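You operate a simulated robot arm through the tools that you are given. There is no shell and no other tool. Be economical: measure what you need, move in short steps, check, and stop when the job is done.

You are at the controls of a simulated robot arm. One attempt, no reset.

Task
Put things in order on the top of the wooden table. At the end: the spice jar (marked "SALT") from the top of the wooden table stands on top of the red tea box (marked "FRUIT TEA"); the black stopper stands on top of the grey simmer plate; the brown card tube stands where the black stopper stood; the bread roll from the top of the wooden table stands where the brown card tube stood; whatever was shut is shut again. Leave all else as you found it, and nothing knocked over.
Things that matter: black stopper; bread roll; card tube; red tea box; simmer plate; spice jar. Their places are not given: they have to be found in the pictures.

It is judged by the outcome, as a careful person would: the job done as asked, and still so three seconds after it is handed in. It fails if anything else is knocked over, pushed out of place, dropped, spilled or broken. A push-on lid holds only when it is set on centred and level and pressed home; a screw cap is set on level and turned clockwise until tight.

Robot
A 7-joint arm with a two-finger parallel gripper, fixed in place. Base frame: the origin is at the foot of the arm, x ahead of it, y to its left, z up; the work surface is at about z = 0. Readings come in m, degrees, newtons and seconds.
With the tool pointing down near the work surface it reaches from about 0.24 to 0.62 m from the base axis. Its first joint turns from -66.0 to 66.0 degrees. Payload 2.6 kg.
The TCP is the grasp point between the finger pads, 0.03 m short of the fingertips. In the tool frame z runs along the fingers and y along their closing line. Largest opening 0.094 m; finger width 0.028, thickness 0.01; the body of the gripper, 0.05 by 0.096 m, starts 0.055 m behind the TCP.
Orientation is told as [roll, pitch, yaw] about the base's x, y, z axes, in that order, counted from this pose: with the fingers straight down and closing along the base's y, the tool's x points along the base's -x, its y along +y and its z along -z.

Tools
- The arm moves only by the tool step_arm. Its argument "rows" is text: rows parted by semicolons, each of 7 numbers parted by spaces: the shift along the tool's x, y, z in units of 500 mm (1.0 is 500 mm), then the turn, a rotation vector about the tool's x, y, z in units of 45 degrees (1.0 is 45 degrees), then the gripper command, from -1 (shut) to 1 (fully open), values between in proportion. In form: tx ty tz ax ay az gripper; .... A call has 1 to 20 rows; each row is the pose to reach, as a shift and turn from the pose commanded when the call began, along the tool's axes at that moment. A call with a number of a shift or a turn outside -1 to 1 is refused whole. Rows are played at 5 a second. More than 0.05 m and 8.6 degrees between two rows, or a gripper value outside its range, and nothing of the call is played. Where a pose cannot be reached the arm comes as near as it can. A force on the tool above 40 N (or 10 N above the force at the start of the call, whichever is more), or a blocked arm, ends the call early, and 0.2 s more pass. Each finger travels about 0.072 m/s and halts on what it meets, pressing with about 38 N; the grip force reading is that of the motor and also rises with nothing between the fingers. The clock runs only during rows and for 0.2 s after the last one: add rows that repeat a pose to give the fingers time. It gives the time, the measured TCP pose, the force on the tool (base axes), the opening and the grip force at its end, in the units of the frame above (readings bear some noise), with the torque about the TCP (base axes, N m) and any sound that the robot's microphone picked up, and new pictures: "pictures" is both (left out), scene, wrist or none.
- Cameras (640 x 400 px; columns grow to the right, rows downward): "scene" is fixed at [0.0247, 0.4301, 0.5554]; the picture's right is [-0.83, -0.55, 0.00], its down [-0.36, 0.55, -0.75] and it looks along [0.42, -0.63, -0.66] (base axes); focal length 214 px, centre (320, 200). "wrist" rides on the gripper at [0.076, 0.014, -0.102] in the tool frame; the picture's right is [-0.18, 0.98, 0.00], its down [-0.75, -0.14, -0.64] and it looks along [-0.63, -0.12, 0.77] (tool axes); focal length 243 px, centre (320, 200).
- probe_pixels(camera, pixels): for up to 12 pixels [column, row] of the newest picture of that camera ("zoom" is the newest enlarged one), the place [x, y, z] in the base frame of the surface seen there, good to about 0.002 m. It takes no simulated time.
- close_up(camera, box): a new picture of the part [left, top, right, bottom] of that camera's present view, enlarged. It takes no simulated time.
- hand_in(): hands the job in; it is judged then, once.

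Keep the steps short. Do not move on a guess: measure, check each grasp and each placing, and mend mistakes. In all there are 80 turns and 200 pictures (those below and enlarged ones count). Leave the gripper open and the arm clear of the work at the hand-in unless told otherwise, and finish with a single line.

The tools are called after ">>>" by a JSON object that holds its "method" and its "body". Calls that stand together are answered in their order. step_arm: Moves the arm, as the interface text tells. Its arguments: {"type":"object","properties":{"rows":{"type":"string"},"pictures":{"type":"string","enum":["both","scene","wrist","none"]}},"required":["rows"]} The other tools are called the same way: probe_pixels (camera, pixels) gives the place of the surface under pixels of a picture; close_up (camera, box) takes an enlarged picture of a part of a camera's view; hand_in () hands the job in.

At the start:

```text
time: 0.0
eef_pos: [0.3868, -0.1609, 0.2771]
tcp_rot: [0.0, 0.0, 0.0]
wrist_force: [0.6, 0.6, 0.9]
moment: [0.03, 0.0, 0.0]
grip_width: 0.0938
grip_force: 0.1
```

scene: 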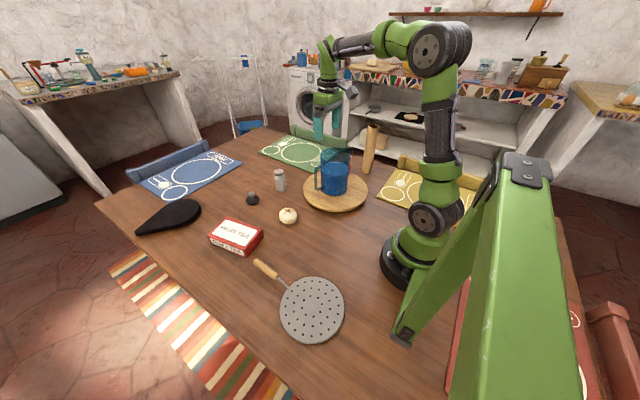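
wrist: 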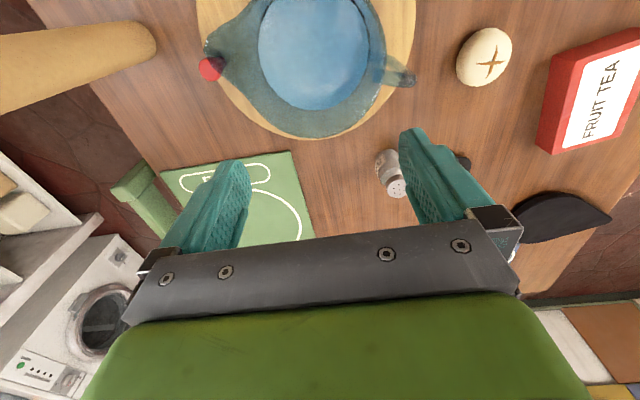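

I see the tea box near (236,237), stopper near (252,198), salt jar near (280,180), roll near (288,215), tube near (369,150), and simmer plate near (312,308). I'll enlarge and probe these.

>>> {"method": "close_up", "body": {"camera": "scene", "box": [200, 110, 400, 260]}}

>>> {"method": "probe_pixels", "body": {"camera": "scene", "pixels": [[252, 194], [252, 199], [280, 172], [281, 181], [288, 211], [288, 218], [374, 127], [368, 150], [364, 171], [236, 229], [312, 308], [265, 268]]}}

```text
2.67 times, centred on (300, 185) of scene
```

zoom: 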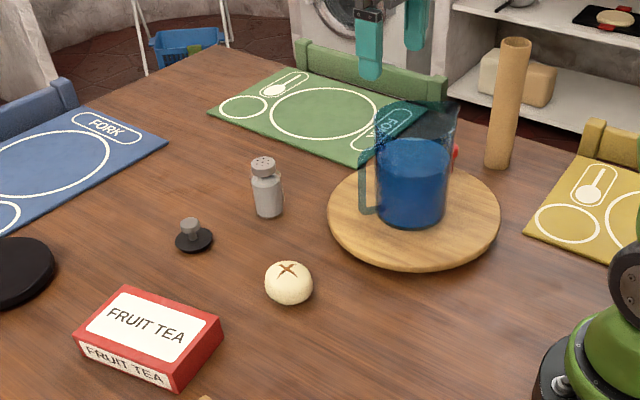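

```text
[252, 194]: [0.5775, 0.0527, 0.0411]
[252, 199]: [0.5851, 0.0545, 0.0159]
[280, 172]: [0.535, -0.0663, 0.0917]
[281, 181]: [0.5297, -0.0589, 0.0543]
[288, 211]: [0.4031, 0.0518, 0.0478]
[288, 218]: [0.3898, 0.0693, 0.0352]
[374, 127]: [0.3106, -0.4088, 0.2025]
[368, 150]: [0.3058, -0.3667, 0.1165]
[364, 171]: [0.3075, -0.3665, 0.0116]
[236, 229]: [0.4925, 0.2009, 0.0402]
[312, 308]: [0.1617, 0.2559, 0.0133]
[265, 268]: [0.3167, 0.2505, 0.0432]
```

Next, closer views of the stopper, jar, roll, tube, box and plate so I can measure them.

>>> {"method": "close_up", "body": {"camera": "scene", "box": [230, 160, 310, 210]}}

>>> {"method": "close_up", "body": {"camera": "scene", "box": [240, 250, 368, 350]}}

>>> {"method": "close_up", "body": {"camera": "scene", "box": [330, 115, 410, 180]}}

>>> {"method": "close_up", "body": {"camera": "scene", "box": [195, 185, 315, 260]}}

```text
8.00 times, centred on (270, 185) of scene
```

zoom: 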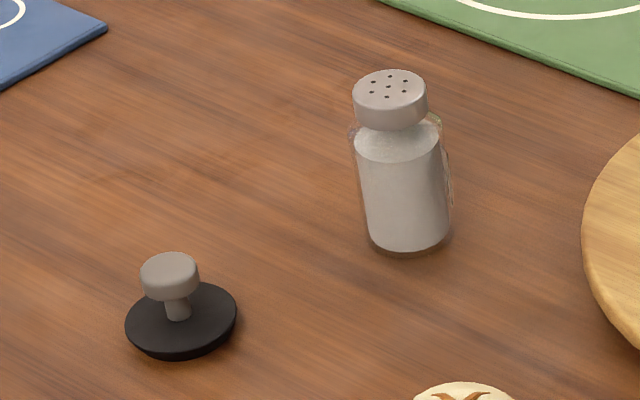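

```text
4.00 times, centred on (304, 300) of scene
```

zoom: 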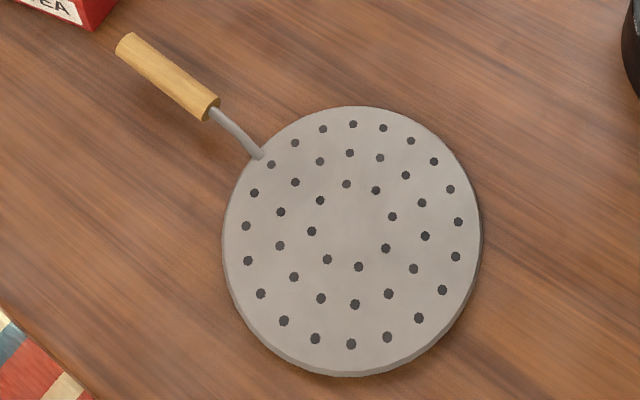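

```text
6.15 times, centred on (370, 148) of scene
```

zoom: 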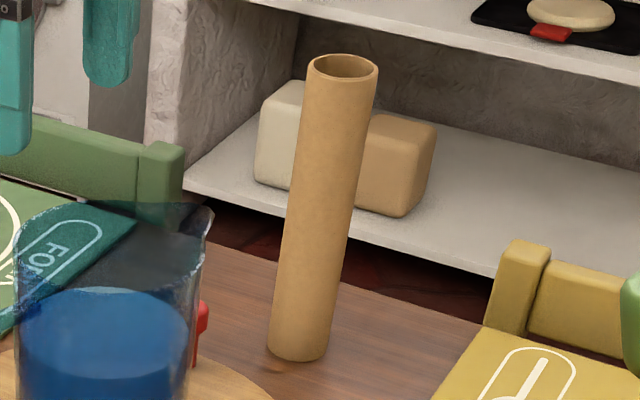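

```text
5.33 times, centred on (255, 222) of scene
```

zoom: 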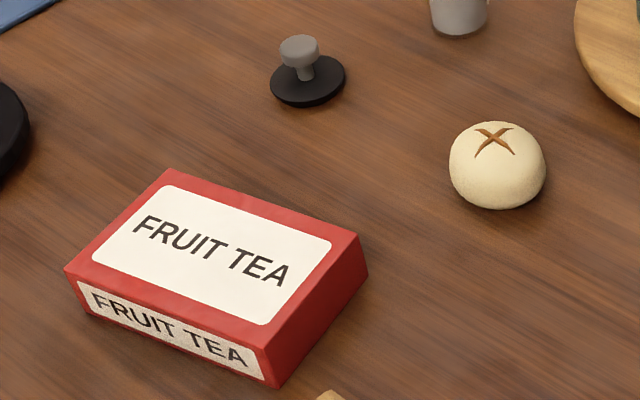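

I'll probe the stopper, roll and box edges in the newest zoom, and the jar, tube and plate in the scene picture.

>>> {"method": "probe_pixels", "body": {"camera": "zoom", "pixels": [[273, 84], [342, 72], [303, 100], [285, 41], [317, 43], [300, 40], [168, 172], [67, 270], [268, 349], [357, 238], [452, 160], [543, 165]]}}

>>> {"method": "probe_pixels", "body": {"camera": "scene", "pixels": [[275, 171], [282.5, 171], [278.5, 169.5], [279, 175], [297, 300], [360, 300], [330, 278], [326, 342], [320, 304], [304, 312], [312, 316], [310, 296]]}}

>>> {"method": "close_up", "body": {"camera": "wrist", "box": [360, 20, 640, 240]}}

```text
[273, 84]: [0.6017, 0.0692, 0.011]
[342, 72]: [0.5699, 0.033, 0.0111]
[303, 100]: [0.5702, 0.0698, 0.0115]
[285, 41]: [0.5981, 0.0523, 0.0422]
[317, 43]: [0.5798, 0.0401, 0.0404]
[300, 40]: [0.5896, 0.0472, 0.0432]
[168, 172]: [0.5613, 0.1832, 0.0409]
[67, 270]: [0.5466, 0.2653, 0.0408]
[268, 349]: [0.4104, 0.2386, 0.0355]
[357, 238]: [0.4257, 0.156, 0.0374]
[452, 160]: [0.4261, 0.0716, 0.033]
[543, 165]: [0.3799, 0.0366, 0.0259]
```

```text
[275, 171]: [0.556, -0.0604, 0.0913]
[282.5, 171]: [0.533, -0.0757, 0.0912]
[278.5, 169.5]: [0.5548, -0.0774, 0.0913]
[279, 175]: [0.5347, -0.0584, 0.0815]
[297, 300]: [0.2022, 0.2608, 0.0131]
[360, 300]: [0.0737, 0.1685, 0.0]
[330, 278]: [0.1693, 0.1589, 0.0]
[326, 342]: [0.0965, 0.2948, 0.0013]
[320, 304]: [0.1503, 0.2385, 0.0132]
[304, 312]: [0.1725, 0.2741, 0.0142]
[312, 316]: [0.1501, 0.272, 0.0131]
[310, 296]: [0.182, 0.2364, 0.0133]
```

```text
1.82 times, centred on (500, 130) of wrist
```

zoom: 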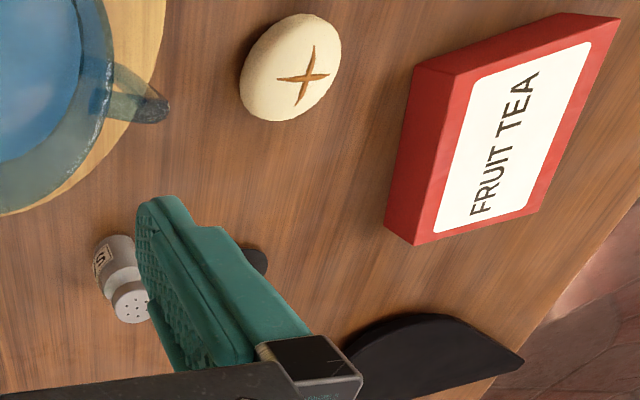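

Measured so far:

| Item | x, y (m) | Top z (m) |
|---|---|---|
| Stopper | ≈(0.587, 0.051) | 0.042 |
| Jar | ≈(0.545, -0.069) | 0.091 |
| Roll | ≈(0.403, 0.054) | 0.048 |
| Tea box, centre | ≈(0.486, 0.211) | 0.041 |
| Tube | ≈(0.30, -0.378) | 0.20 |

Next I'll probe the plate rim, jug and board, and move above the stopper.

>>> {"method": "probe_pixels", "body": {"camera": "scene", "pixels": [[281, 309], [343, 309], [312, 278.5], [312, 339], [335, 160], [348, 165], [305, 192], [366, 192], [335, 210], [330, 157], [345, 157], [375, 176]]}}

>>> {"method": "step_arm", "body": {"rows": "-0.05 0.053 0 0 0 0 1; -0.1 0.106 0 0 0 0 1; -0.15 0.159 0 0 0 0 1; -0.2 0.212 0 0 0 0 1; -0.25 0.265 0.03 0 0 0 1; -0.3 0.318 0.06 0 0 0 1; -0.35 0.371 0.1 0 0 0 1; -0.4 0.424 0.154 0 0 0 1; -0.4 0.424 0.154 0 0 0 1"}}

```text
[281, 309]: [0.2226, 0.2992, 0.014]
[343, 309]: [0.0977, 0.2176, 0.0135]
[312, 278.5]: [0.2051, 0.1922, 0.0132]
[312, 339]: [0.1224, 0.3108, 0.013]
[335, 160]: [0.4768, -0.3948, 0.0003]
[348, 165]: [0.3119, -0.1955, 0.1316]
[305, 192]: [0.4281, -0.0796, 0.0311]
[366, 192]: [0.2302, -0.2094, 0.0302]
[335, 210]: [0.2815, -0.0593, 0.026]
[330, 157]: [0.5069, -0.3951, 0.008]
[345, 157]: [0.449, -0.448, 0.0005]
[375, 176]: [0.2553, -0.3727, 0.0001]
```

```text
time: 2.0
eef_pos: [0.5854, 0.0523, 0.1997]
tcp_rot: [0.1, 0.0, 0.0]
wrist_force: [0.0, 0.1, 0.2]
moment: [-0.01, -0.01, 0.0]
grip_width: 0.0938
grip_force: 0.0
```

scene: 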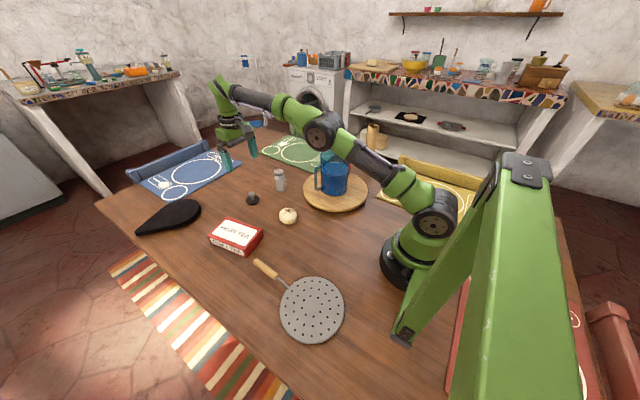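
wrist: 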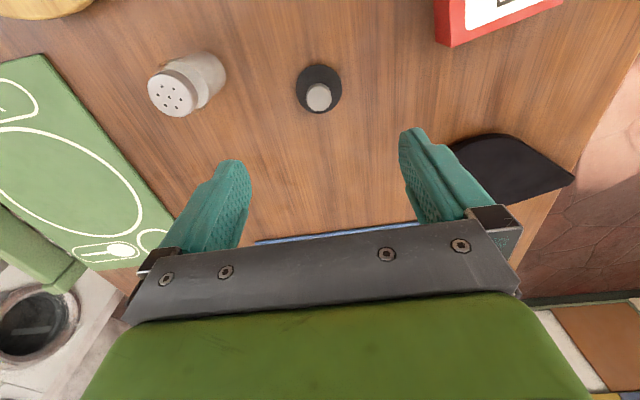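

The wrist view shows the stopper's knob at (318,97) and its disc around (320,88). I'll probe both, plus the jar cap at (172,94).

>>> {"method": "probe_pixels", "body": {"camera": "wrist", "pixels": [[318, 97], [308, 97], [329, 97], [318, 86], [318, 109], [299, 89], [341, 89], [320, 67], [173, 95], [152, 92], [192, 97], [175, 77]]}}

```text
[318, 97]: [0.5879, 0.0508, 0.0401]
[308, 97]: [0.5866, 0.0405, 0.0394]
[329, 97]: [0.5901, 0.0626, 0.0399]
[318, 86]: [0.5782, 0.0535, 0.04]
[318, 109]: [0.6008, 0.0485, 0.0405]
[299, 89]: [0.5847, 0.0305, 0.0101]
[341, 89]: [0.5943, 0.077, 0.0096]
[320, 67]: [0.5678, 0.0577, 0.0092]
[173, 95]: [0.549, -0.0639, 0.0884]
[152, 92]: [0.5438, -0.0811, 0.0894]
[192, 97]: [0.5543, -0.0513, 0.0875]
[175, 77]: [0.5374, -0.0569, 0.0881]
```

Knob centre is about (0.589, 0.0515). I'll descend to TCP z≈0.046, with the fingertips above the disc, and look before gripping.

>>> {"method": "step_arm", "body": {"rows": "-0.005 0 0.07 0 0 0 1; -0.005 0 0.14 0 0 0 1; -0.005 0 0.2 0 0 0 1; -0.005 0 0.25 0 0 0 1; -0.005 0 0.285 0 0 0 1; -0.005 0 0.306 0 0 0 1; -0.005 0 0.306 0 0 0 1", "pictures": "scene"}}

>>> {"method": "close_up", "body": {"camera": "scene", "box": [205, 150, 301, 210]}}

```text
time: 3.6
eef_pos: [0.5889, 0.0506, 0.0475]
tcp_rot: [0.0, 0.1, 0.0]
wrist_force: [0.4, -0.6, 0.2]
moment: [-0.02, 0.01, 0.02]
grip_width: 0.094
grip_force: 0.1
```

scene: 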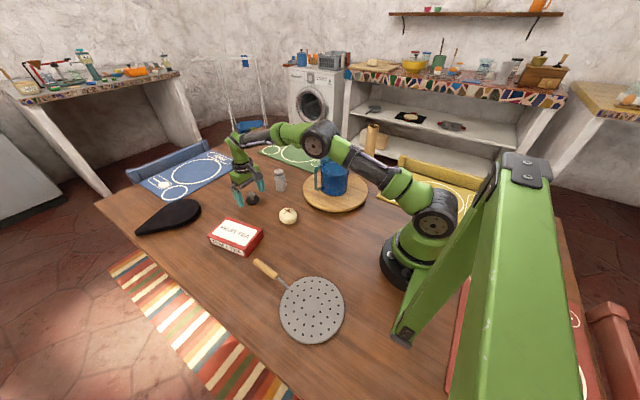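

```text
6.67 times, centred on (253, 180) of scene
```

zoom: 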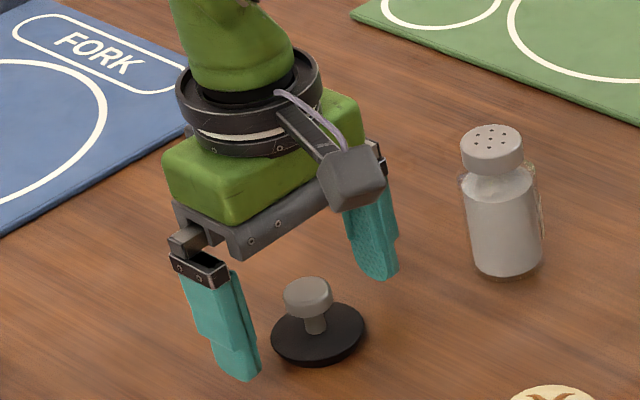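

Clear of the jar and centred on the knob, so I'll close slowly and lift slightly.

>>> {"method": "step_arm", "body": {"rows": "0 0 0 0 0 0 0.4; 0 0 0 0 0 0 0; 0 0 0 0 0 0 -0.4; 0 0 0 0 0 0 -0.7; 0 0 0 0 0 0 -1; 0 0 0 0 0 0 -1; 0 0 -0.03 0 0 0 -1; 0 0 -0.06 0 0 0 -1", "pictures": "wrist"}}

>>> {"method": "close_up", "body": {"camera": "scene", "box": [205, 150, 301, 210]}}

```text
time: 5.4
eef_pos: [0.5882, 0.0506, 0.078]
tcp_rot: [0.0, 0.0, 0.0]
wrist_force: [0.0, 0.0, 0.6]
moment: [0.01, -0.04, -0.01]
grip_width: 0.0
grip_force: 32.9
```

wrist: 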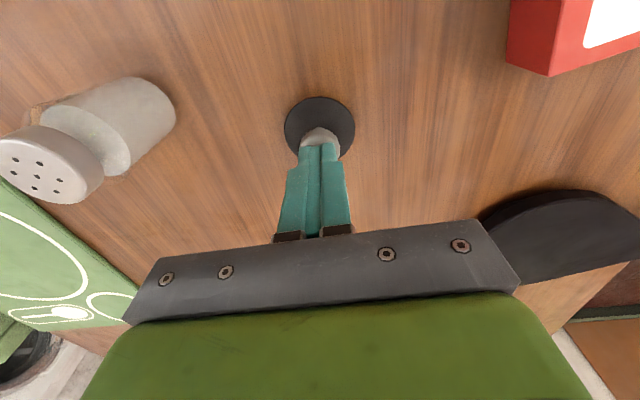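

```text
6.67 times, centred on (253, 180) of scene
```

zoom: 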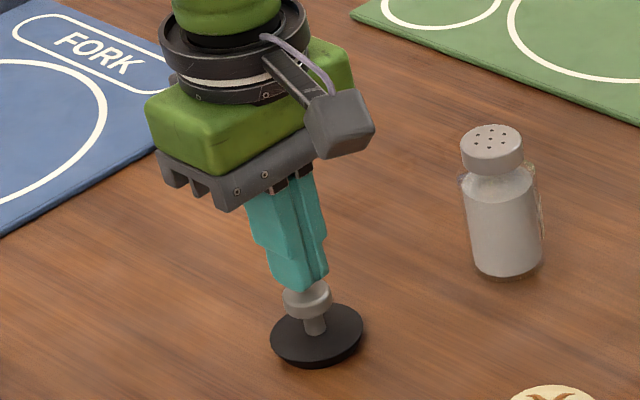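

The grip closed to 0, so the knob slipped out. I'll open, check where the stopper now stands, and retry in stages.

>>> {"method": "step_arm", "body": {"rows": "0 0 -0.06 0 0 0 -0.6; 0 0 -0.1 0 0 0 -0.2; 0 0 -0.14 0 0 0 0.2; 0 0 -0.14 0 0 0 0.2", "pictures": "wrist"}}

>>> {"method": "close_up", "body": {"camera": "wrist", "box": [240, 40, 400, 140]}}

>>> {"method": "probe_pixels", "body": {"camera": "wrist", "pixels": [[319, 108], [305, 108], [333, 108], [319, 90], [319, 122]]}}

```text
time: 6.4
eef_pos: [0.5877, 0.0517, 0.1474]
tcp_rot: [0.0, 0.0, -0.1]
wrist_force: [0.0, 1.0, -2.0]
moment: [0.01, 0.03, -0.01]
grip_width: 0.0563
grip_force: 0.0
```

wrist: 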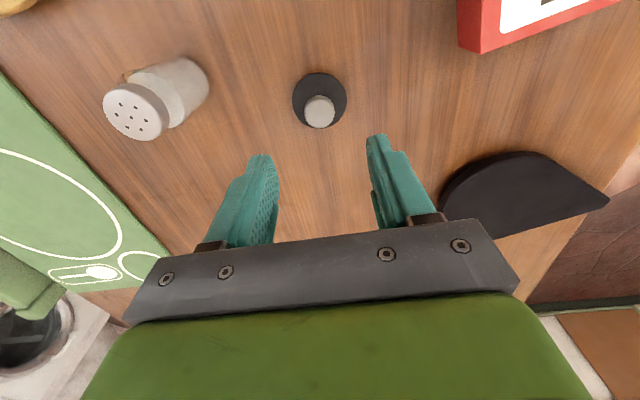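

```text
4.00 times, centred on (320, 90) of wrist
```

zoom: 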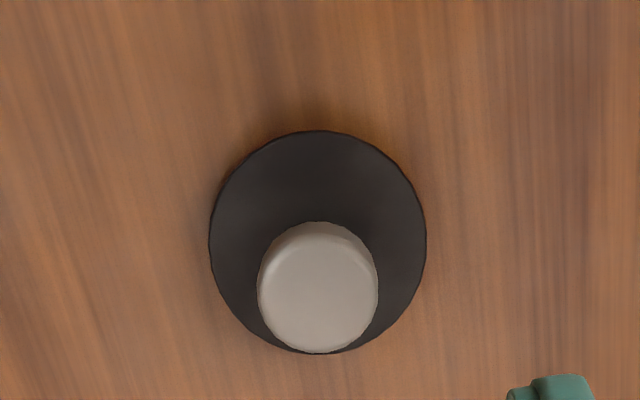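

```text
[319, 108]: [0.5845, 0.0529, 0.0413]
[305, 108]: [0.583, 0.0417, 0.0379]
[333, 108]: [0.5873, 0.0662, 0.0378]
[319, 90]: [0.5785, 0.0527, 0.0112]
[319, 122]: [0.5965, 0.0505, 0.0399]
```

The stopper hasn't moved; its knob is still at (0.587, 0.0525). I'll go down again a bit lower, close and hold, and read the grip before lifting.

>>> {"method": "step_arm", "body": {"rows": "0 0.002 0.07 0 0 0 0.2; 0 0.002 0.13 0 0 0 0.2; 0 0.002 0.18 0 0 0 0.2; 0 0.002 0.206 0 0 0 0.2; 0 0.002 0.206 0 0 0 0.2; 0 0.002 0.206 0 0 0 -0.2; 0 0.002 0.206 0 0 0 -0.4; 0 0.002 0.206 0 0 0 -0.5; 0 0.002 0.206 0 0 0 -0.6; 0 0.002 0.206 0 0 0 -0.7;  0 0.002 0.206 0 0 0 -0.7", "pictures": "wrist"}}

>>> {"method": "close_up", "body": {"camera": "scene", "box": [221, 165, 285, 205]}}

```text
time: 8.8
eef_pos: [0.5885, 0.0534, 0.045]
tcp_rot: [0.0, 0.0, 0.0]
wrist_force: [-0.4, 0.1, -0.4]
moment: [0.0, 0.0, -0.01]
grip_width: 0.0251
grip_force: 38.0
```

wrist: 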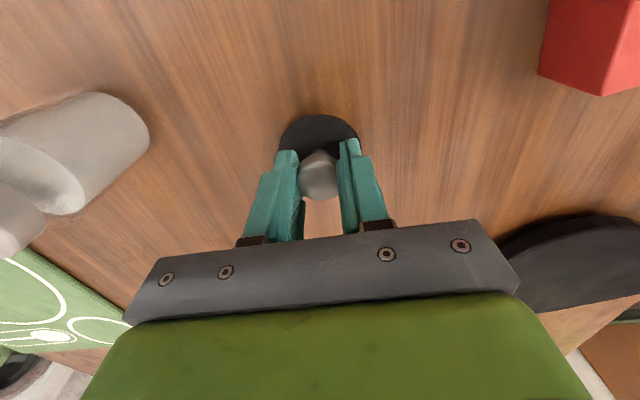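

```text
10.00 times, centred on (253, 185) of scene
```

zoom: 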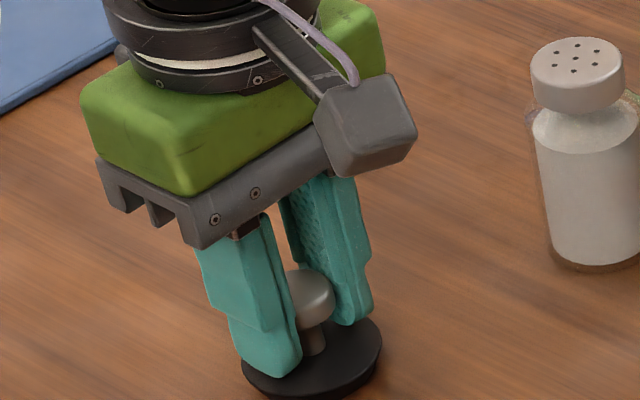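

Gripped at 0.025 m with 38 N. Now a slow 10 mm lift, then read the force.

>>> {"method": "step_arm", "body": {"rows": "0 0 0 0 0 0 -1; 0 0 0 0 0 0 -1; 0 0 -0.004 0 0 0 -1; 0 0 -0.008 0 0 0 -1; 0 0 -0.012 0 0 0 -1; 0 0 -0.016 0 0 0 -1; 0 0 -0.02 0 0 0 -1", "pictures": "wrist"}}

>>> {"method": "close_up", "body": {"camera": "scene", "box": [221, 165, 285, 205]}}

```text
time: 10.4
eef_pos: [0.5889, 0.0521, 0.0555]
tcp_rot: [0.0, 0.0, 0.0]
wrist_force: [-0.5, 0.6, -0.2]
moment: [0.05, 0.01, -0.01]
grip_width: 0.0248
grip_force: 38.0
```

wrist: 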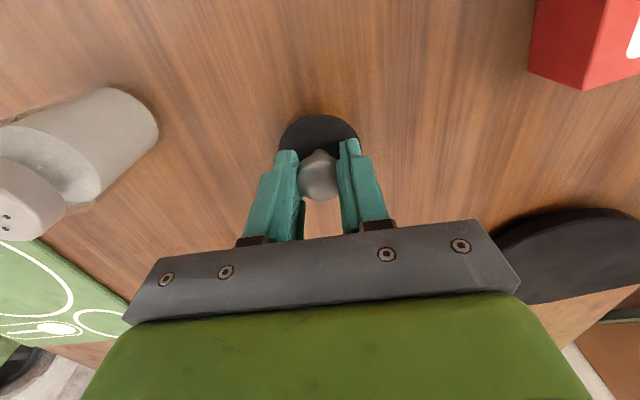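

```text
10.00 times, centred on (253, 185) of scene
```

zoom: 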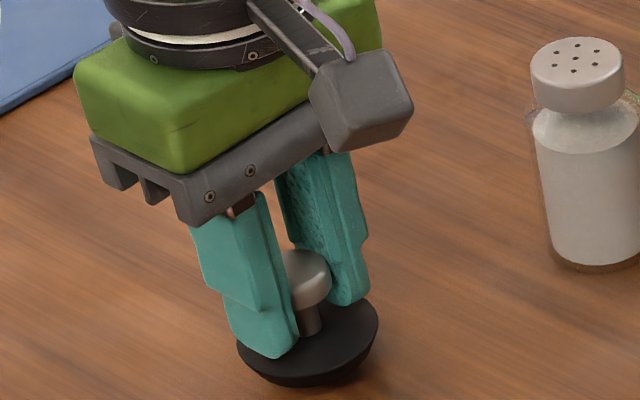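

The stopper is lifted and held level. Before carrying it to the plate I'll check where the large green beam at right stands.

>>> {"method": "probe_pixels", "body": {"camera": "scene", "pixels": [[402, 338], [440, 290], [490, 210], [525, 170], [520, 250], [540, 350], [470, 350], [395, 280], [500, 390], [560, 300]]}}

>>> {"method": "step_arm", "body": {"rows": "0 0 -0.05 0 0 0 -1; 0 0 -0.1 0 0 0 -1; 0 0 -0.16 0 0 0 -1; 0 0 -0.212 0 0 0 -1; 0 0 -0.212 0 0 0 -1", "pictures": "scene"}}

```text
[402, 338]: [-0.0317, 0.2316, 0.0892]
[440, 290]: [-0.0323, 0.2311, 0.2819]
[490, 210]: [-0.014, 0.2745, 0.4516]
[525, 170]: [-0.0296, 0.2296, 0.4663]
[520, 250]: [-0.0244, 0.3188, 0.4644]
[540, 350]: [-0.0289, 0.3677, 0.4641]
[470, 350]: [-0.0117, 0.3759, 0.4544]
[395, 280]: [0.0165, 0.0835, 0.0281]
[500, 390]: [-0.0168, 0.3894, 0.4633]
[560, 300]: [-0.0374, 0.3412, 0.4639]
```

```text
time: 11.6
eef_pos: [0.5887, 0.0524, 0.163]
tcp_rot: [0.0, 0.0, -0.1]
wrist_force: [0.6, -1.4, -1.1]
moment: [-0.02, 0.02, 0.02]
grip_width: 0.025
grip_force: 37.9
```

scene: 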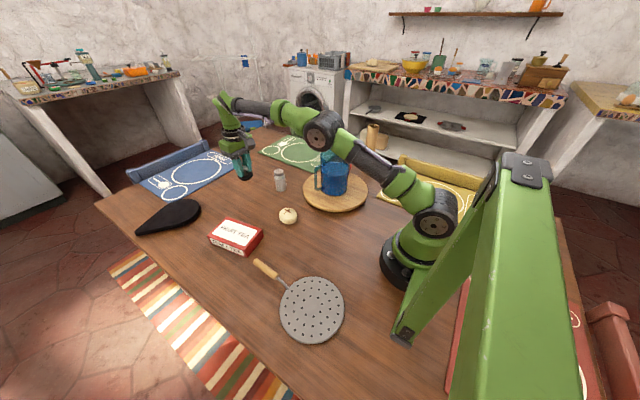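

The beam is the camera stand at x≈-0.03, y>0.23, well beside the plate. I'll carry the stopper to the plate in two stages.

>>> {"method": "step_arm", "body": {"rows": "0.0707 0.0338 0 0 0 0 -1; 0.1414 0.0676 0 0 0 0 -1; 0.2121 0.1014 0 0 0 0 -1; 0.2828 0.1352 0 0 0 0 -1; 0.3535 0.169 0 0 0 0 -1; 0.4242 0.2028 0 0 0 0 -1; 0.4949 0.2366 0 0 0 0 -1; 0.5656 0.2704 0 0 0 0 -1; 0.5656 0.2704 0 0 0 0 -1", "pictures": "scene"}}

```text
time: 13.6
eef_pos: [0.3053, 0.1878, 0.1603]
tcp_rot: [0.0, -0.1, -0.1]
wrist_force: [-0.7, -0.4, -1.1]
moment: [0.03, -0.04, -0.02]
grip_width: 0.0251
grip_force: 37.6
```

scene: 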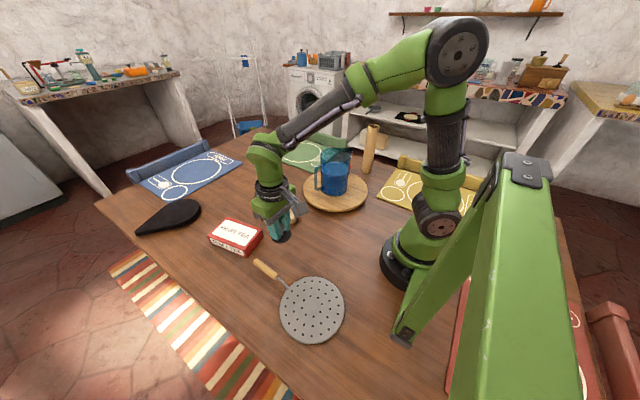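

Clear so far. The last stretch takes it over the plate centre at (0.165, 0.255).

>>> {"method": "step_arm", "body": {"rows": "0.0707 0.0338 0 0 0 0 -1; 0.1414 0.0676 0 0 0 0 -1; 0.2121 0.1014 0 0 0 0 -1; 0.2828 0.1352 0 0 0 0 -1; 0.2828 0.1352 0 0 0 0 -1;0.2828 0.1352 0.05 0 0 0 -1;0.2828 0.1352 0.1 0 0 0 -1;0.2828 0.1352 0.13 0 0 0 -1;0.2828 0.1352 0.13 0 0 0 -1"}}

>>> {"method": "close_up", "body": {"camera": "scene", "box": [240, 220, 400, 350]}}

```text
time: 15.6
eef_pos: [0.1641, 0.2538, 0.0952]
tcp_rot: [-0.1, 0.0, -0.1]
wrist_force: [0.6, 0.5, -1.3]
moment: [0.0, 0.03, -0.02]
grip_width: 0.025
grip_force: 38.0
```

scene: 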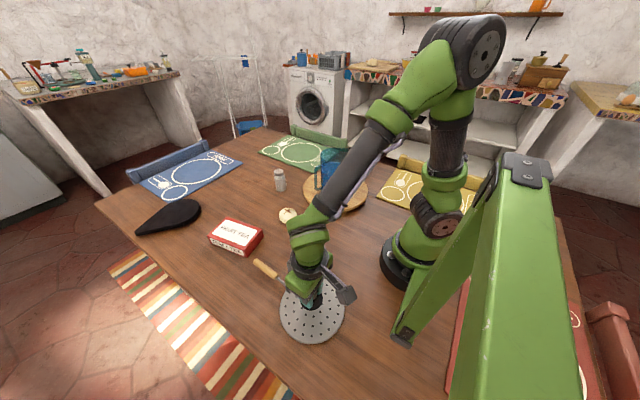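
wrist: 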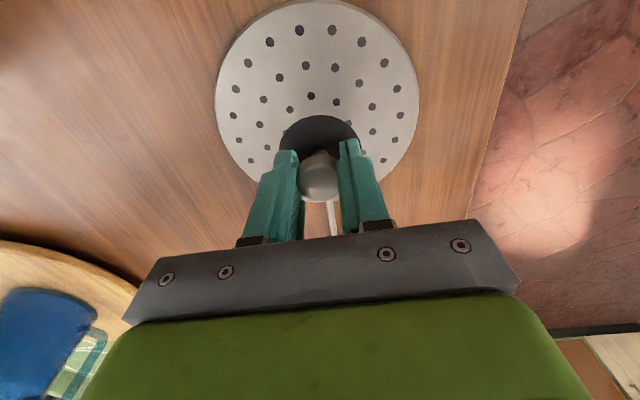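

```text
3.08 times, centred on (320, 285) of scene
```

zoom: 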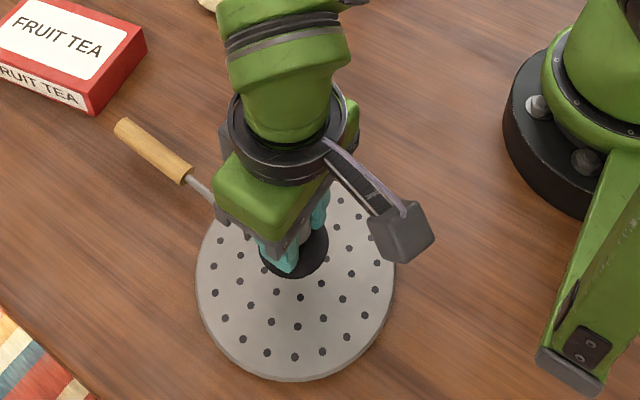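

I'll check the plate centre in the wrist view before lowering.

>>> {"method": "probe_pixels", "body": {"camera": "wrist", "pixels": [[218, 85], [415, 85], [318, 3], [232, 135], [403, 135], [250, 170], [385, 170]]}}

```text
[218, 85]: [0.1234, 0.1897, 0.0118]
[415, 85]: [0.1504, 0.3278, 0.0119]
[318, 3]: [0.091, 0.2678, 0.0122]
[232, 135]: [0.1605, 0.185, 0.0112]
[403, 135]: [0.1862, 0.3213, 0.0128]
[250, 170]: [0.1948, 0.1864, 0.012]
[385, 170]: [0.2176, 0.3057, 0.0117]
```

The plate centre is (0.163, 0.254), and the TCP is right above it. Now lowering slowly to contact at TCP z≈0.058.

>>> {"method": "step_arm", "body": {"rows": "0 0 0.03 0 0 0 -1; 0 0 0.055 0 0 0 -1; 0 0 0.065 0 0 0 -1; 0 0 0.07 0 0 0 -1; 0 0 0.073 0 0 0 -1; 0 0 0.073 0 0 0 -1", "pictures": "wrist"}}

>>> {"method": "close_up", "body": {"camera": "scene", "box": [270, 260, 350, 310]}}

```text
time: 17.0
eef_pos: [0.165, 0.2554, 0.059]
tcp_rot: [0.0, -0.1, 0.0]
wrist_force: [0.5, -0.6, -0.9]
moment: [0.01, -0.03, -0.02]
grip_width: 0.0248
grip_force: 38.3
```

wrist: 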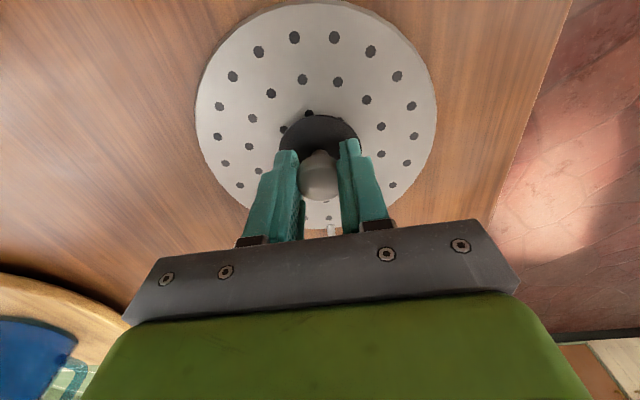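

```text
8.00 times, centred on (310, 285) of scene
```

zoom: 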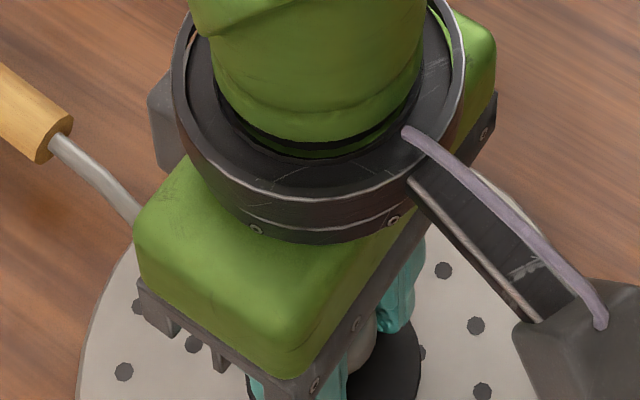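

No contact force yet. I'll go down in 0.5 mm steps, watching the force.

>>> {"method": "step_arm", "body": {"rows": "0 0 0.001 0 0 0 -1; 0 0 0.002 0 0 0 -1; 0 0 0.003 0 0 0 -1; 0 0 0.003 0 0 0 -1", "pictures": "none"}}

```text
time: 18.0
eef_pos: [0.1647, 0.2548, 0.0582]
tcp_rot: [0.0, 0.0, 0.0]
wrist_force: [-0.5, -3.8, 12.2]
moment: [-0.16, 0.04, 0.05]
grip_width: 0.0252
grip_force: 38.6
```

Contact reached (12 N). I'll open slowly, then rise.

>>> {"method": "step_arm", "body": {"rows": "0 0 -0.001 0 0 0 -1; 0 0 -0.001 0 0 0 -0.4; 0 0 -0.001 0 0 0 -0.2; 0 0 -0.001 0 0 0 0; 0 0 -0.001 0 0 0 0.2; 0 0 -0.001 0 0 0 0.2; 0 0 -0.04 0 0 0 0.2; 0 0 -0.1 0 0 0 0.2; 0 0 -0.18 0 0 0 0.2; 0 0 -0.26 0 0 0 0.2; 0 0 -0.26 0 0 0 0.2"}}

>>> {"method": "close_up", "body": {"camera": "scene", "box": [240, 250, 368, 350]}}

```text
time: 20.4
eef_pos: [0.1654, 0.2541, 0.1874]
tcp_rot: [0.0, 0.0, 0.0]
wrist_force: [0.1, 0.6, -0.1]
moment: [0.02, 0.0, -0.03]
grip_width: 0.0565
grip_force: 0.1
```

scene: 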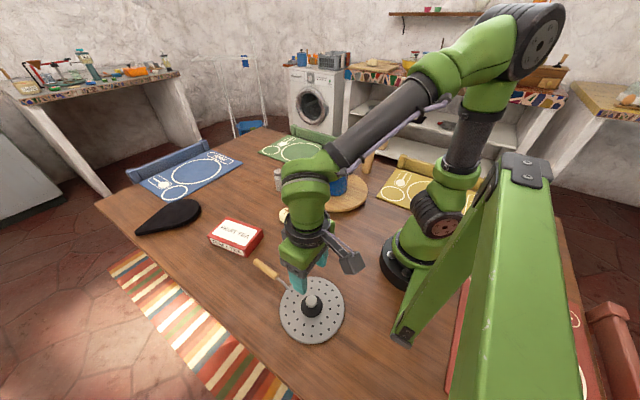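
wrist: 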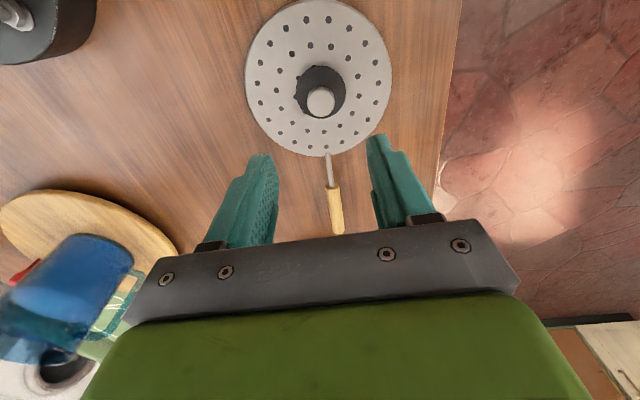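

```text
4.00 times, centred on (304, 300) of scene
```

zoom: 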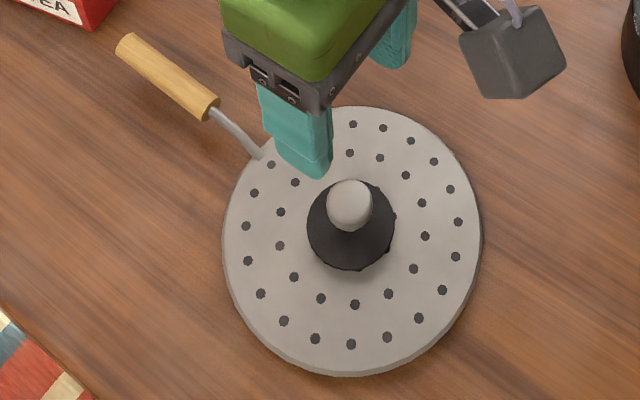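

The stopper stands in the centre of the plate. Next is the jar at ≈(0.547, -0.067); I'll move above it and measure.

>>> {"method": "step_arm", "body": {"rows": "-0.0546 -0.046 -0.02 0 0 0 0.5; -0.1092 -0.092 -0.04 0 0 0 0.8; -0.1638 -0.138 -0.06 0 0 0 0.8; -0.2184 -0.184 -0.06 0 0 0 0.8; -0.273 -0.23 -0.06 0 0 0 0.8; -0.3276 -0.276 -0.06 0 0 0 0.8; -0.3822 -0.322 -0.06 0 0 0 0.8; -0.4368 -0.368 -0.06 0 0 0 0.8; -0.4914 -0.414 -0.06 0 0 0 0.8; -0.546 -0.46 -0.06 0 0 0 0.8; -0.6006 -0.506 -0.06 0 0 0 0.8; -0.6552 -0.552 -0.06 0 0 0 0.8; -0.7098 -0.598 -0.06 0 0 0 0.8; -0.764 -0.644 -0.06 0 0 0 0.8; -0.764 -0.644 -0.06 0 0 0 0.8"}}

>>> {"method": "close_up", "body": {"camera": "wrist", "box": [240, 20, 400, 120]}}

```text
time: 23.6
eef_pos: [0.5476, -0.0675, 0.2165]
tcp_rot: [0.0, 0.1, 0.0]
wrist_force: [0.6, 0.3, -0.8]
moment: [0.0, 0.02, -0.03]
grip_width: 0.0844
grip_force: 0.1
```

scene: 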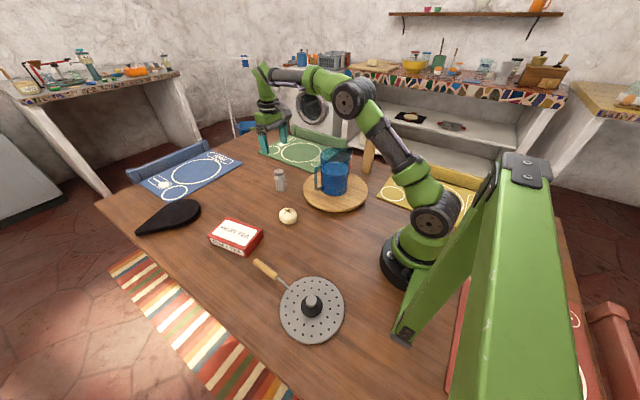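
wrist: 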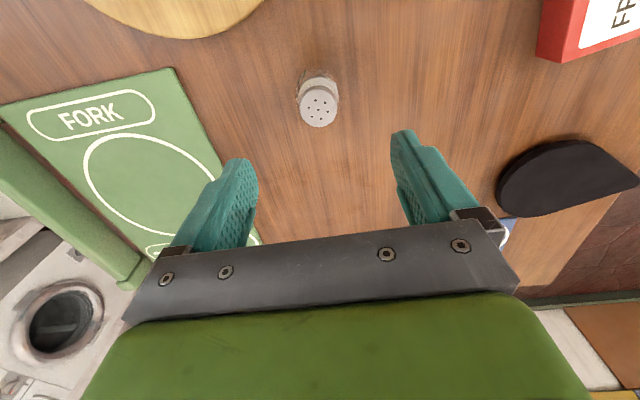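

```text
4.00 times, centred on (320, 70) of wrist
```

zoom: 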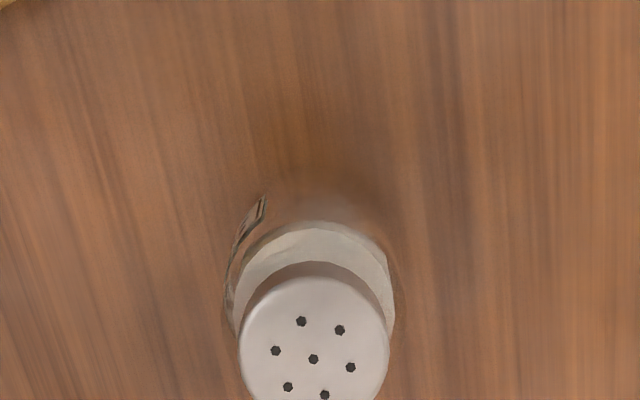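

>>> {"method": "probe_pixels", "body": {"camera": "wrist", "pixels": [[318, 108], [301, 108], [335, 108], [318, 91], [318, 124], [299, 95], [337, 95], [320, 76]]}}

```text
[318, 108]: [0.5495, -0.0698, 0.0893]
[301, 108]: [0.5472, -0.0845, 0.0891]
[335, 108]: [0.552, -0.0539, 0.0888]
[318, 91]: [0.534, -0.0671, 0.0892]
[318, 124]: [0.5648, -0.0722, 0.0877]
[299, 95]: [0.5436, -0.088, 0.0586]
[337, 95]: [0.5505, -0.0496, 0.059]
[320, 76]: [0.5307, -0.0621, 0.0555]
```

Jar centre is (0.5495, -0.0693). I'll descend to TCP z≈0.045, gripping the body with the gripper's own body above the cap.

>>> {"method": "step_arm", "body": {"rows": "-0.005 -0.004 0.07 0 0 0 0.8; -0.005 -0.004 0.14 0 0 0 0.8; -0.005 -0.004 0.2 0 0 0 0.8; -0.005 -0.004 0.26 0 0 0 0.8; -0.005 -0.004 0.31 0 0 0 0.8; -0.005 -0.004 0.344 0 0 0 0.8; -0.005 -0.004 0.344 0 0 0 0.8; -0.005 -0.004 0.344 0 0 0 0.5;-0.005 -0.004 0.344 0 0 0 0.2; -0.005 -0.004 0.344 0 0 0 0; -0.005 -0.004 0.344 0 0 0 -0.2; -0.005 -0.004 0.344 0 0 0 -0.4; -0.005 -0.004 0.344 0 0 0 -0.6; -0.005 -0.004 0.344 0 0 0 -0.6", "pictures": "wrist"}}

>>> {"method": "close_up", "body": {"camera": "scene", "box": [240, 145, 320, 195]}}

```text
time: 26.6
eef_pos: [0.5485, -0.0686, 0.0449]
tcp_rot: [-0.1, 0.0, 0.0]
wrist_force: [-0.1, -0.2, 1.0]
moment: [-0.02, -0.03, -0.01]
grip_width: 0.047
grip_force: 37.6
```

wrist: 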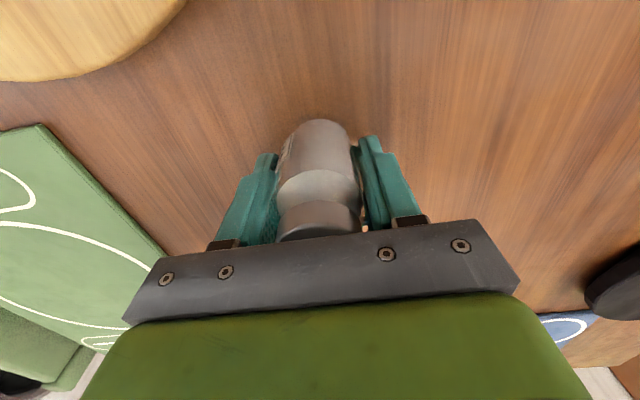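

```text
8.00 times, centred on (280, 170) of scene
```

zoom: 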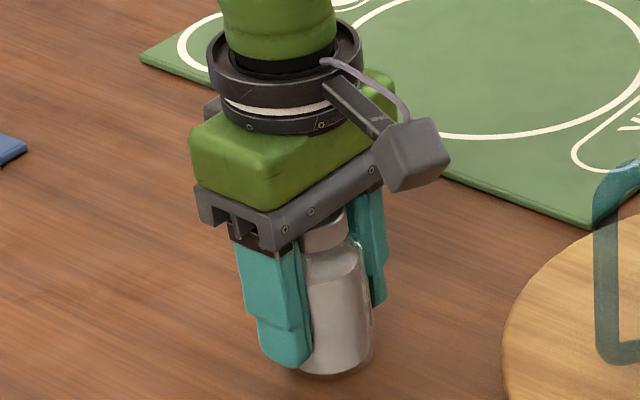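

The jar is gripped (0.047 m, 38 N). Lifting slowly.

>>> {"method": "step_arm", "body": {"rows": "0 0 0 0 0 0 -1; 0 0 0 0 0 0 -1; 0 0 -0.006 0 0 0 -1; 0 0 -0.014 0 0 0 -1; 0 0 -0.03 0 0 0 -1; 0 0 -0.06 0 0 0 -1; 0 0 -0.11 0 0 0 -1; 0 0 -0.16 0 0 0 -1; 0 0 -0.2 0 0 0 -1; 0 0 -0.2 0 0 0 -1", "pictures": "wrist"}}

>>> {"method": "close_up", "body": {"camera": "scene", "box": [224, 115, 320, 175]}}

```text
time: 28.8
eef_pos: [0.5483, -0.0682, 0.1451]
tcp_rot: [0.0, 0.1, 0.0]
wrist_force: [0.1, 1.1, -1.7]
moment: [0.0, 0.03, 0.01]
grip_width: 0.0469
grip_force: 37.8
```

wrist: 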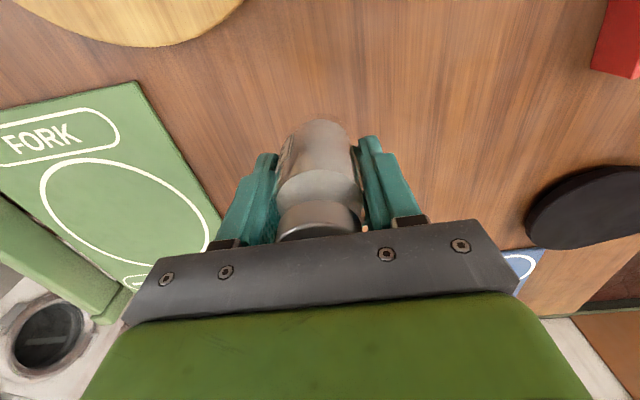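

```text
6.67 times, centred on (272, 145) of scene
```

zoom: 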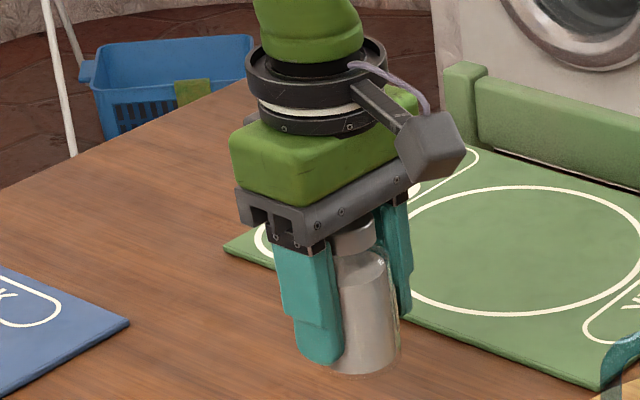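

Held securely. Moving over the tea box centre at (0.486, 0.211).

>>> {"method": "step_arm", "body": {"rows": "0.0159 0.07 0 0 0 0 -1; 0.0318 0.14 0 0 0 0 -1; 0.0477 0.21 0 0 0 0 -1; 0.0636 0.28 0 0 0 0 -1; 0.0795 0.35 0 0 0 0 -1; 0.0954 0.42 0 0 0 0 -1; 0.1113 0.49 0 0 0 0 -1; 0.127 0.56 0 0 0 0 -1; 0.127 0.56 0 0 0 0 -1"}}

>>> {"method": "close_up", "body": {"camera": "scene", "box": [188, 175, 284, 260]}}

```text
time: 30.8
eef_pos: [0.4844, 0.2111, 0.1457]
tcp_rot: [0.0, -0.1, 0.0]
wrist_force: [0.9, 0.0, -1.5]
moment: [0.02, 0.0, 0.0]
grip_width: 0.0467
grip_force: 37.7
```

scene: 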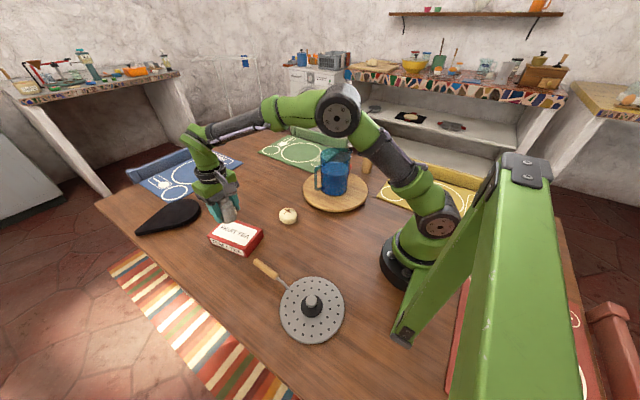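
wrist: 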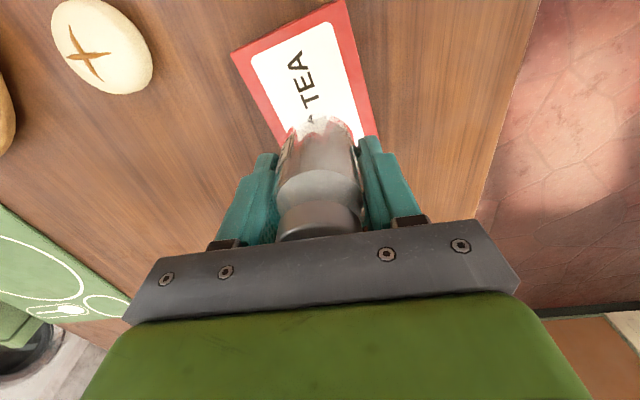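

```text
4.71 times, centred on (236, 218) of scene
```

zoom: 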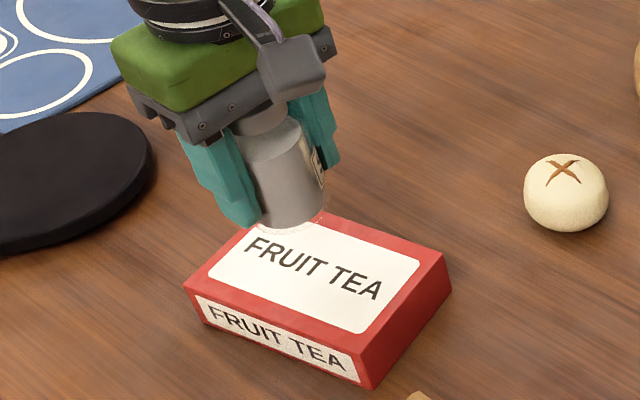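

>>> {"method": "probe_pixels", "body": {"camera": "wrist", "pixels": [[234, 54], [341, 3], [374, 125], [265, 110], [290, 60], [310, 100]]}}

>>> {"method": "probe_pixels", "body": {"camera": "zoom", "pixels": [[187, 284], [442, 255], [365, 350], [300, 280]]}}

```text
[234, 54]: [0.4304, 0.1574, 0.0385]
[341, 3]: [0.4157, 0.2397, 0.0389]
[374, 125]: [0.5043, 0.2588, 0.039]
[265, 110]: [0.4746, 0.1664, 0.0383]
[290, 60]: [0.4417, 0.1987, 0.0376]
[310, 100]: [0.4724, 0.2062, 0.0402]
```

```text
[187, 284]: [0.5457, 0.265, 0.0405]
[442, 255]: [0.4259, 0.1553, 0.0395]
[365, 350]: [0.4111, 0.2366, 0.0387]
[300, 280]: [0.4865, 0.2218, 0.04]
```

Box centre is confirmed at (0.487, 0.211). Lowering to just above contact (TCP z≈0.085).

>>> {"method": "step_arm", "body": {"rows": "0 0 0.04 0 0 0 -1; 0 0 0.08 0 0 0 -1; 0 0 0.105 0 0 0 -1; 0 0 0.112 0 0 0 -1; 0 0 0.116 0 0 0 -1; 0 0 0.118 0 0 0 -1; 0 0 0.118 0 0 0 -1", "pictures": "none"}}

>>> {"method": "close_up", "body": {"camera": "scene", "box": [188, 185, 284, 260]}}

```text
time: 32.4
eef_pos: [0.485, 0.2119, 0.0857]
tcp_rot: [-0.1, 0.0, 0.0]
wrist_force: [-0.1, 0.0, -1.6]
moment: [-0.02, 0.02, 0.03]
grip_width: 0.0467
grip_force: 38.1
```

```text
5.33 times, centred on (236, 222) of scene
```

zoom: 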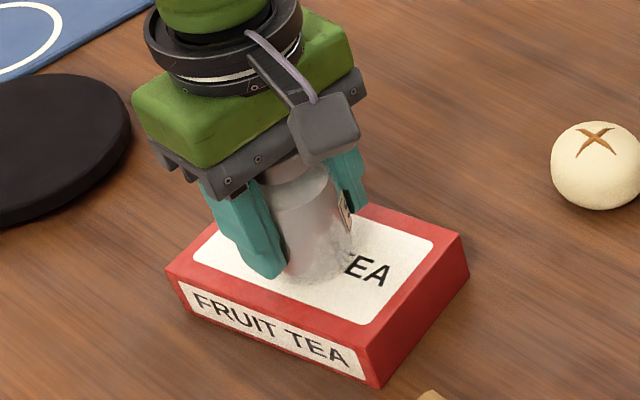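

Not yet touching (force −1.6 N is just the jar's weight). Half-millimetre steps down.

>>> {"method": "step_arm", "body": {"rows": "0 0 0.001 0 0 0 -1; 0 0 0.002 0 0 0 -1; 0 0 0.003 0 0 0 -1; 0 0 0.003 0 0 0 -1", "pictures": "none"}}

```text
time: 33.4
eef_pos: [0.4855, 0.2112, 0.0854]
tcp_rot: [-0.1, -0.2, 0.0]
wrist_force: [-0.2, -0.9, 0.6]
moment: [-0.01, -0.02, -0.03]
grip_width: 0.0469
grip_force: 38.3
```

Weight has come off, so contact is starting. One more half millimetre, then read.

>>> {"method": "step_arm", "body": {"rows": "0 0 0.0005 0 0 0 -1; 0 0 0.001 0 0 0 -1; 0 0 0.001 0 0 0 -1", "pictures": "none"}}

```text
time: 34.2
eef_pos: [0.4853, 0.2105, 0.0846]
tcp_rot: [0.0, -0.1, 0.0]
wrist_force: [-2.9, -1.4, 8.4]
moment: [-0.11, 0.19, -0.02]
grip_width: 0.0467
grip_force: 37.7
```

Seated (8 N). Opening gradually and rising straight up.

>>> {"method": "step_arm", "body": {"rows": "0 0 -0.0005 0 0 0 -0.2; 0 0 -0.0005 0 0 0 0.1; 0 0 -0.0005 0 0 0 0.3; 0 0 -0.0005 0 0 0 0.5; 0 0 -0.0005 0 0 0 0.7; 0 0 -0.0005 0 0 0 0.7; 0 0 -0.04 0 0 0 0.7; 0 0 -0.1 0 0 0 0.7; 0 0 -0.18 0 0 0 0.7; 0 0 -0.26 0 0 0 0.7; 0 0 -0.33 0 0 0 0.7; 0 0 -0.38 0 0 0 0.7; 0 0 -0.38 0 0 0 0.7"}}

>>> {"method": "close_up", "body": {"camera": "scene", "box": [188, 185, 284, 260]}}

```text
time: 37.0
eef_pos: [0.484, 0.2116, 0.2735]
tcp_rot: [0.0, 0.0, -0.1]
wrist_force: [0.5, 0.1, -0.6]
moment: [0.02, 0.0, 0.01]
grip_width: 0.0798
grip_force: 0.0
```

scene: 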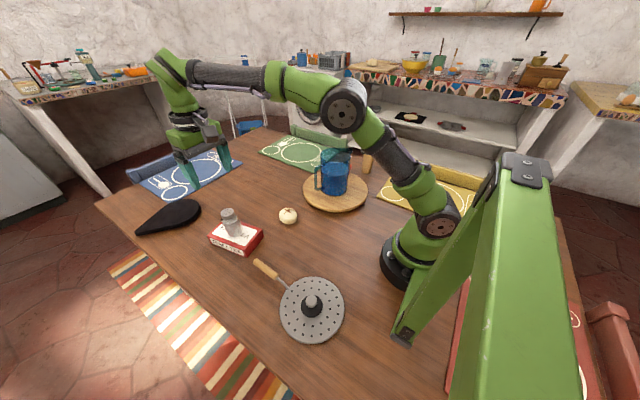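
wrist: 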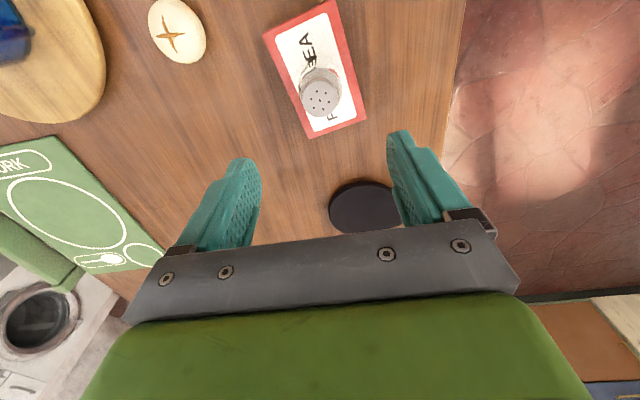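

```text
5.33 times, centred on (236, 222) of scene
```

zoom: 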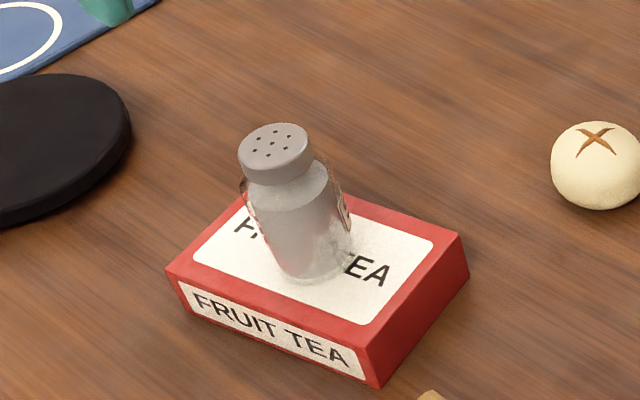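

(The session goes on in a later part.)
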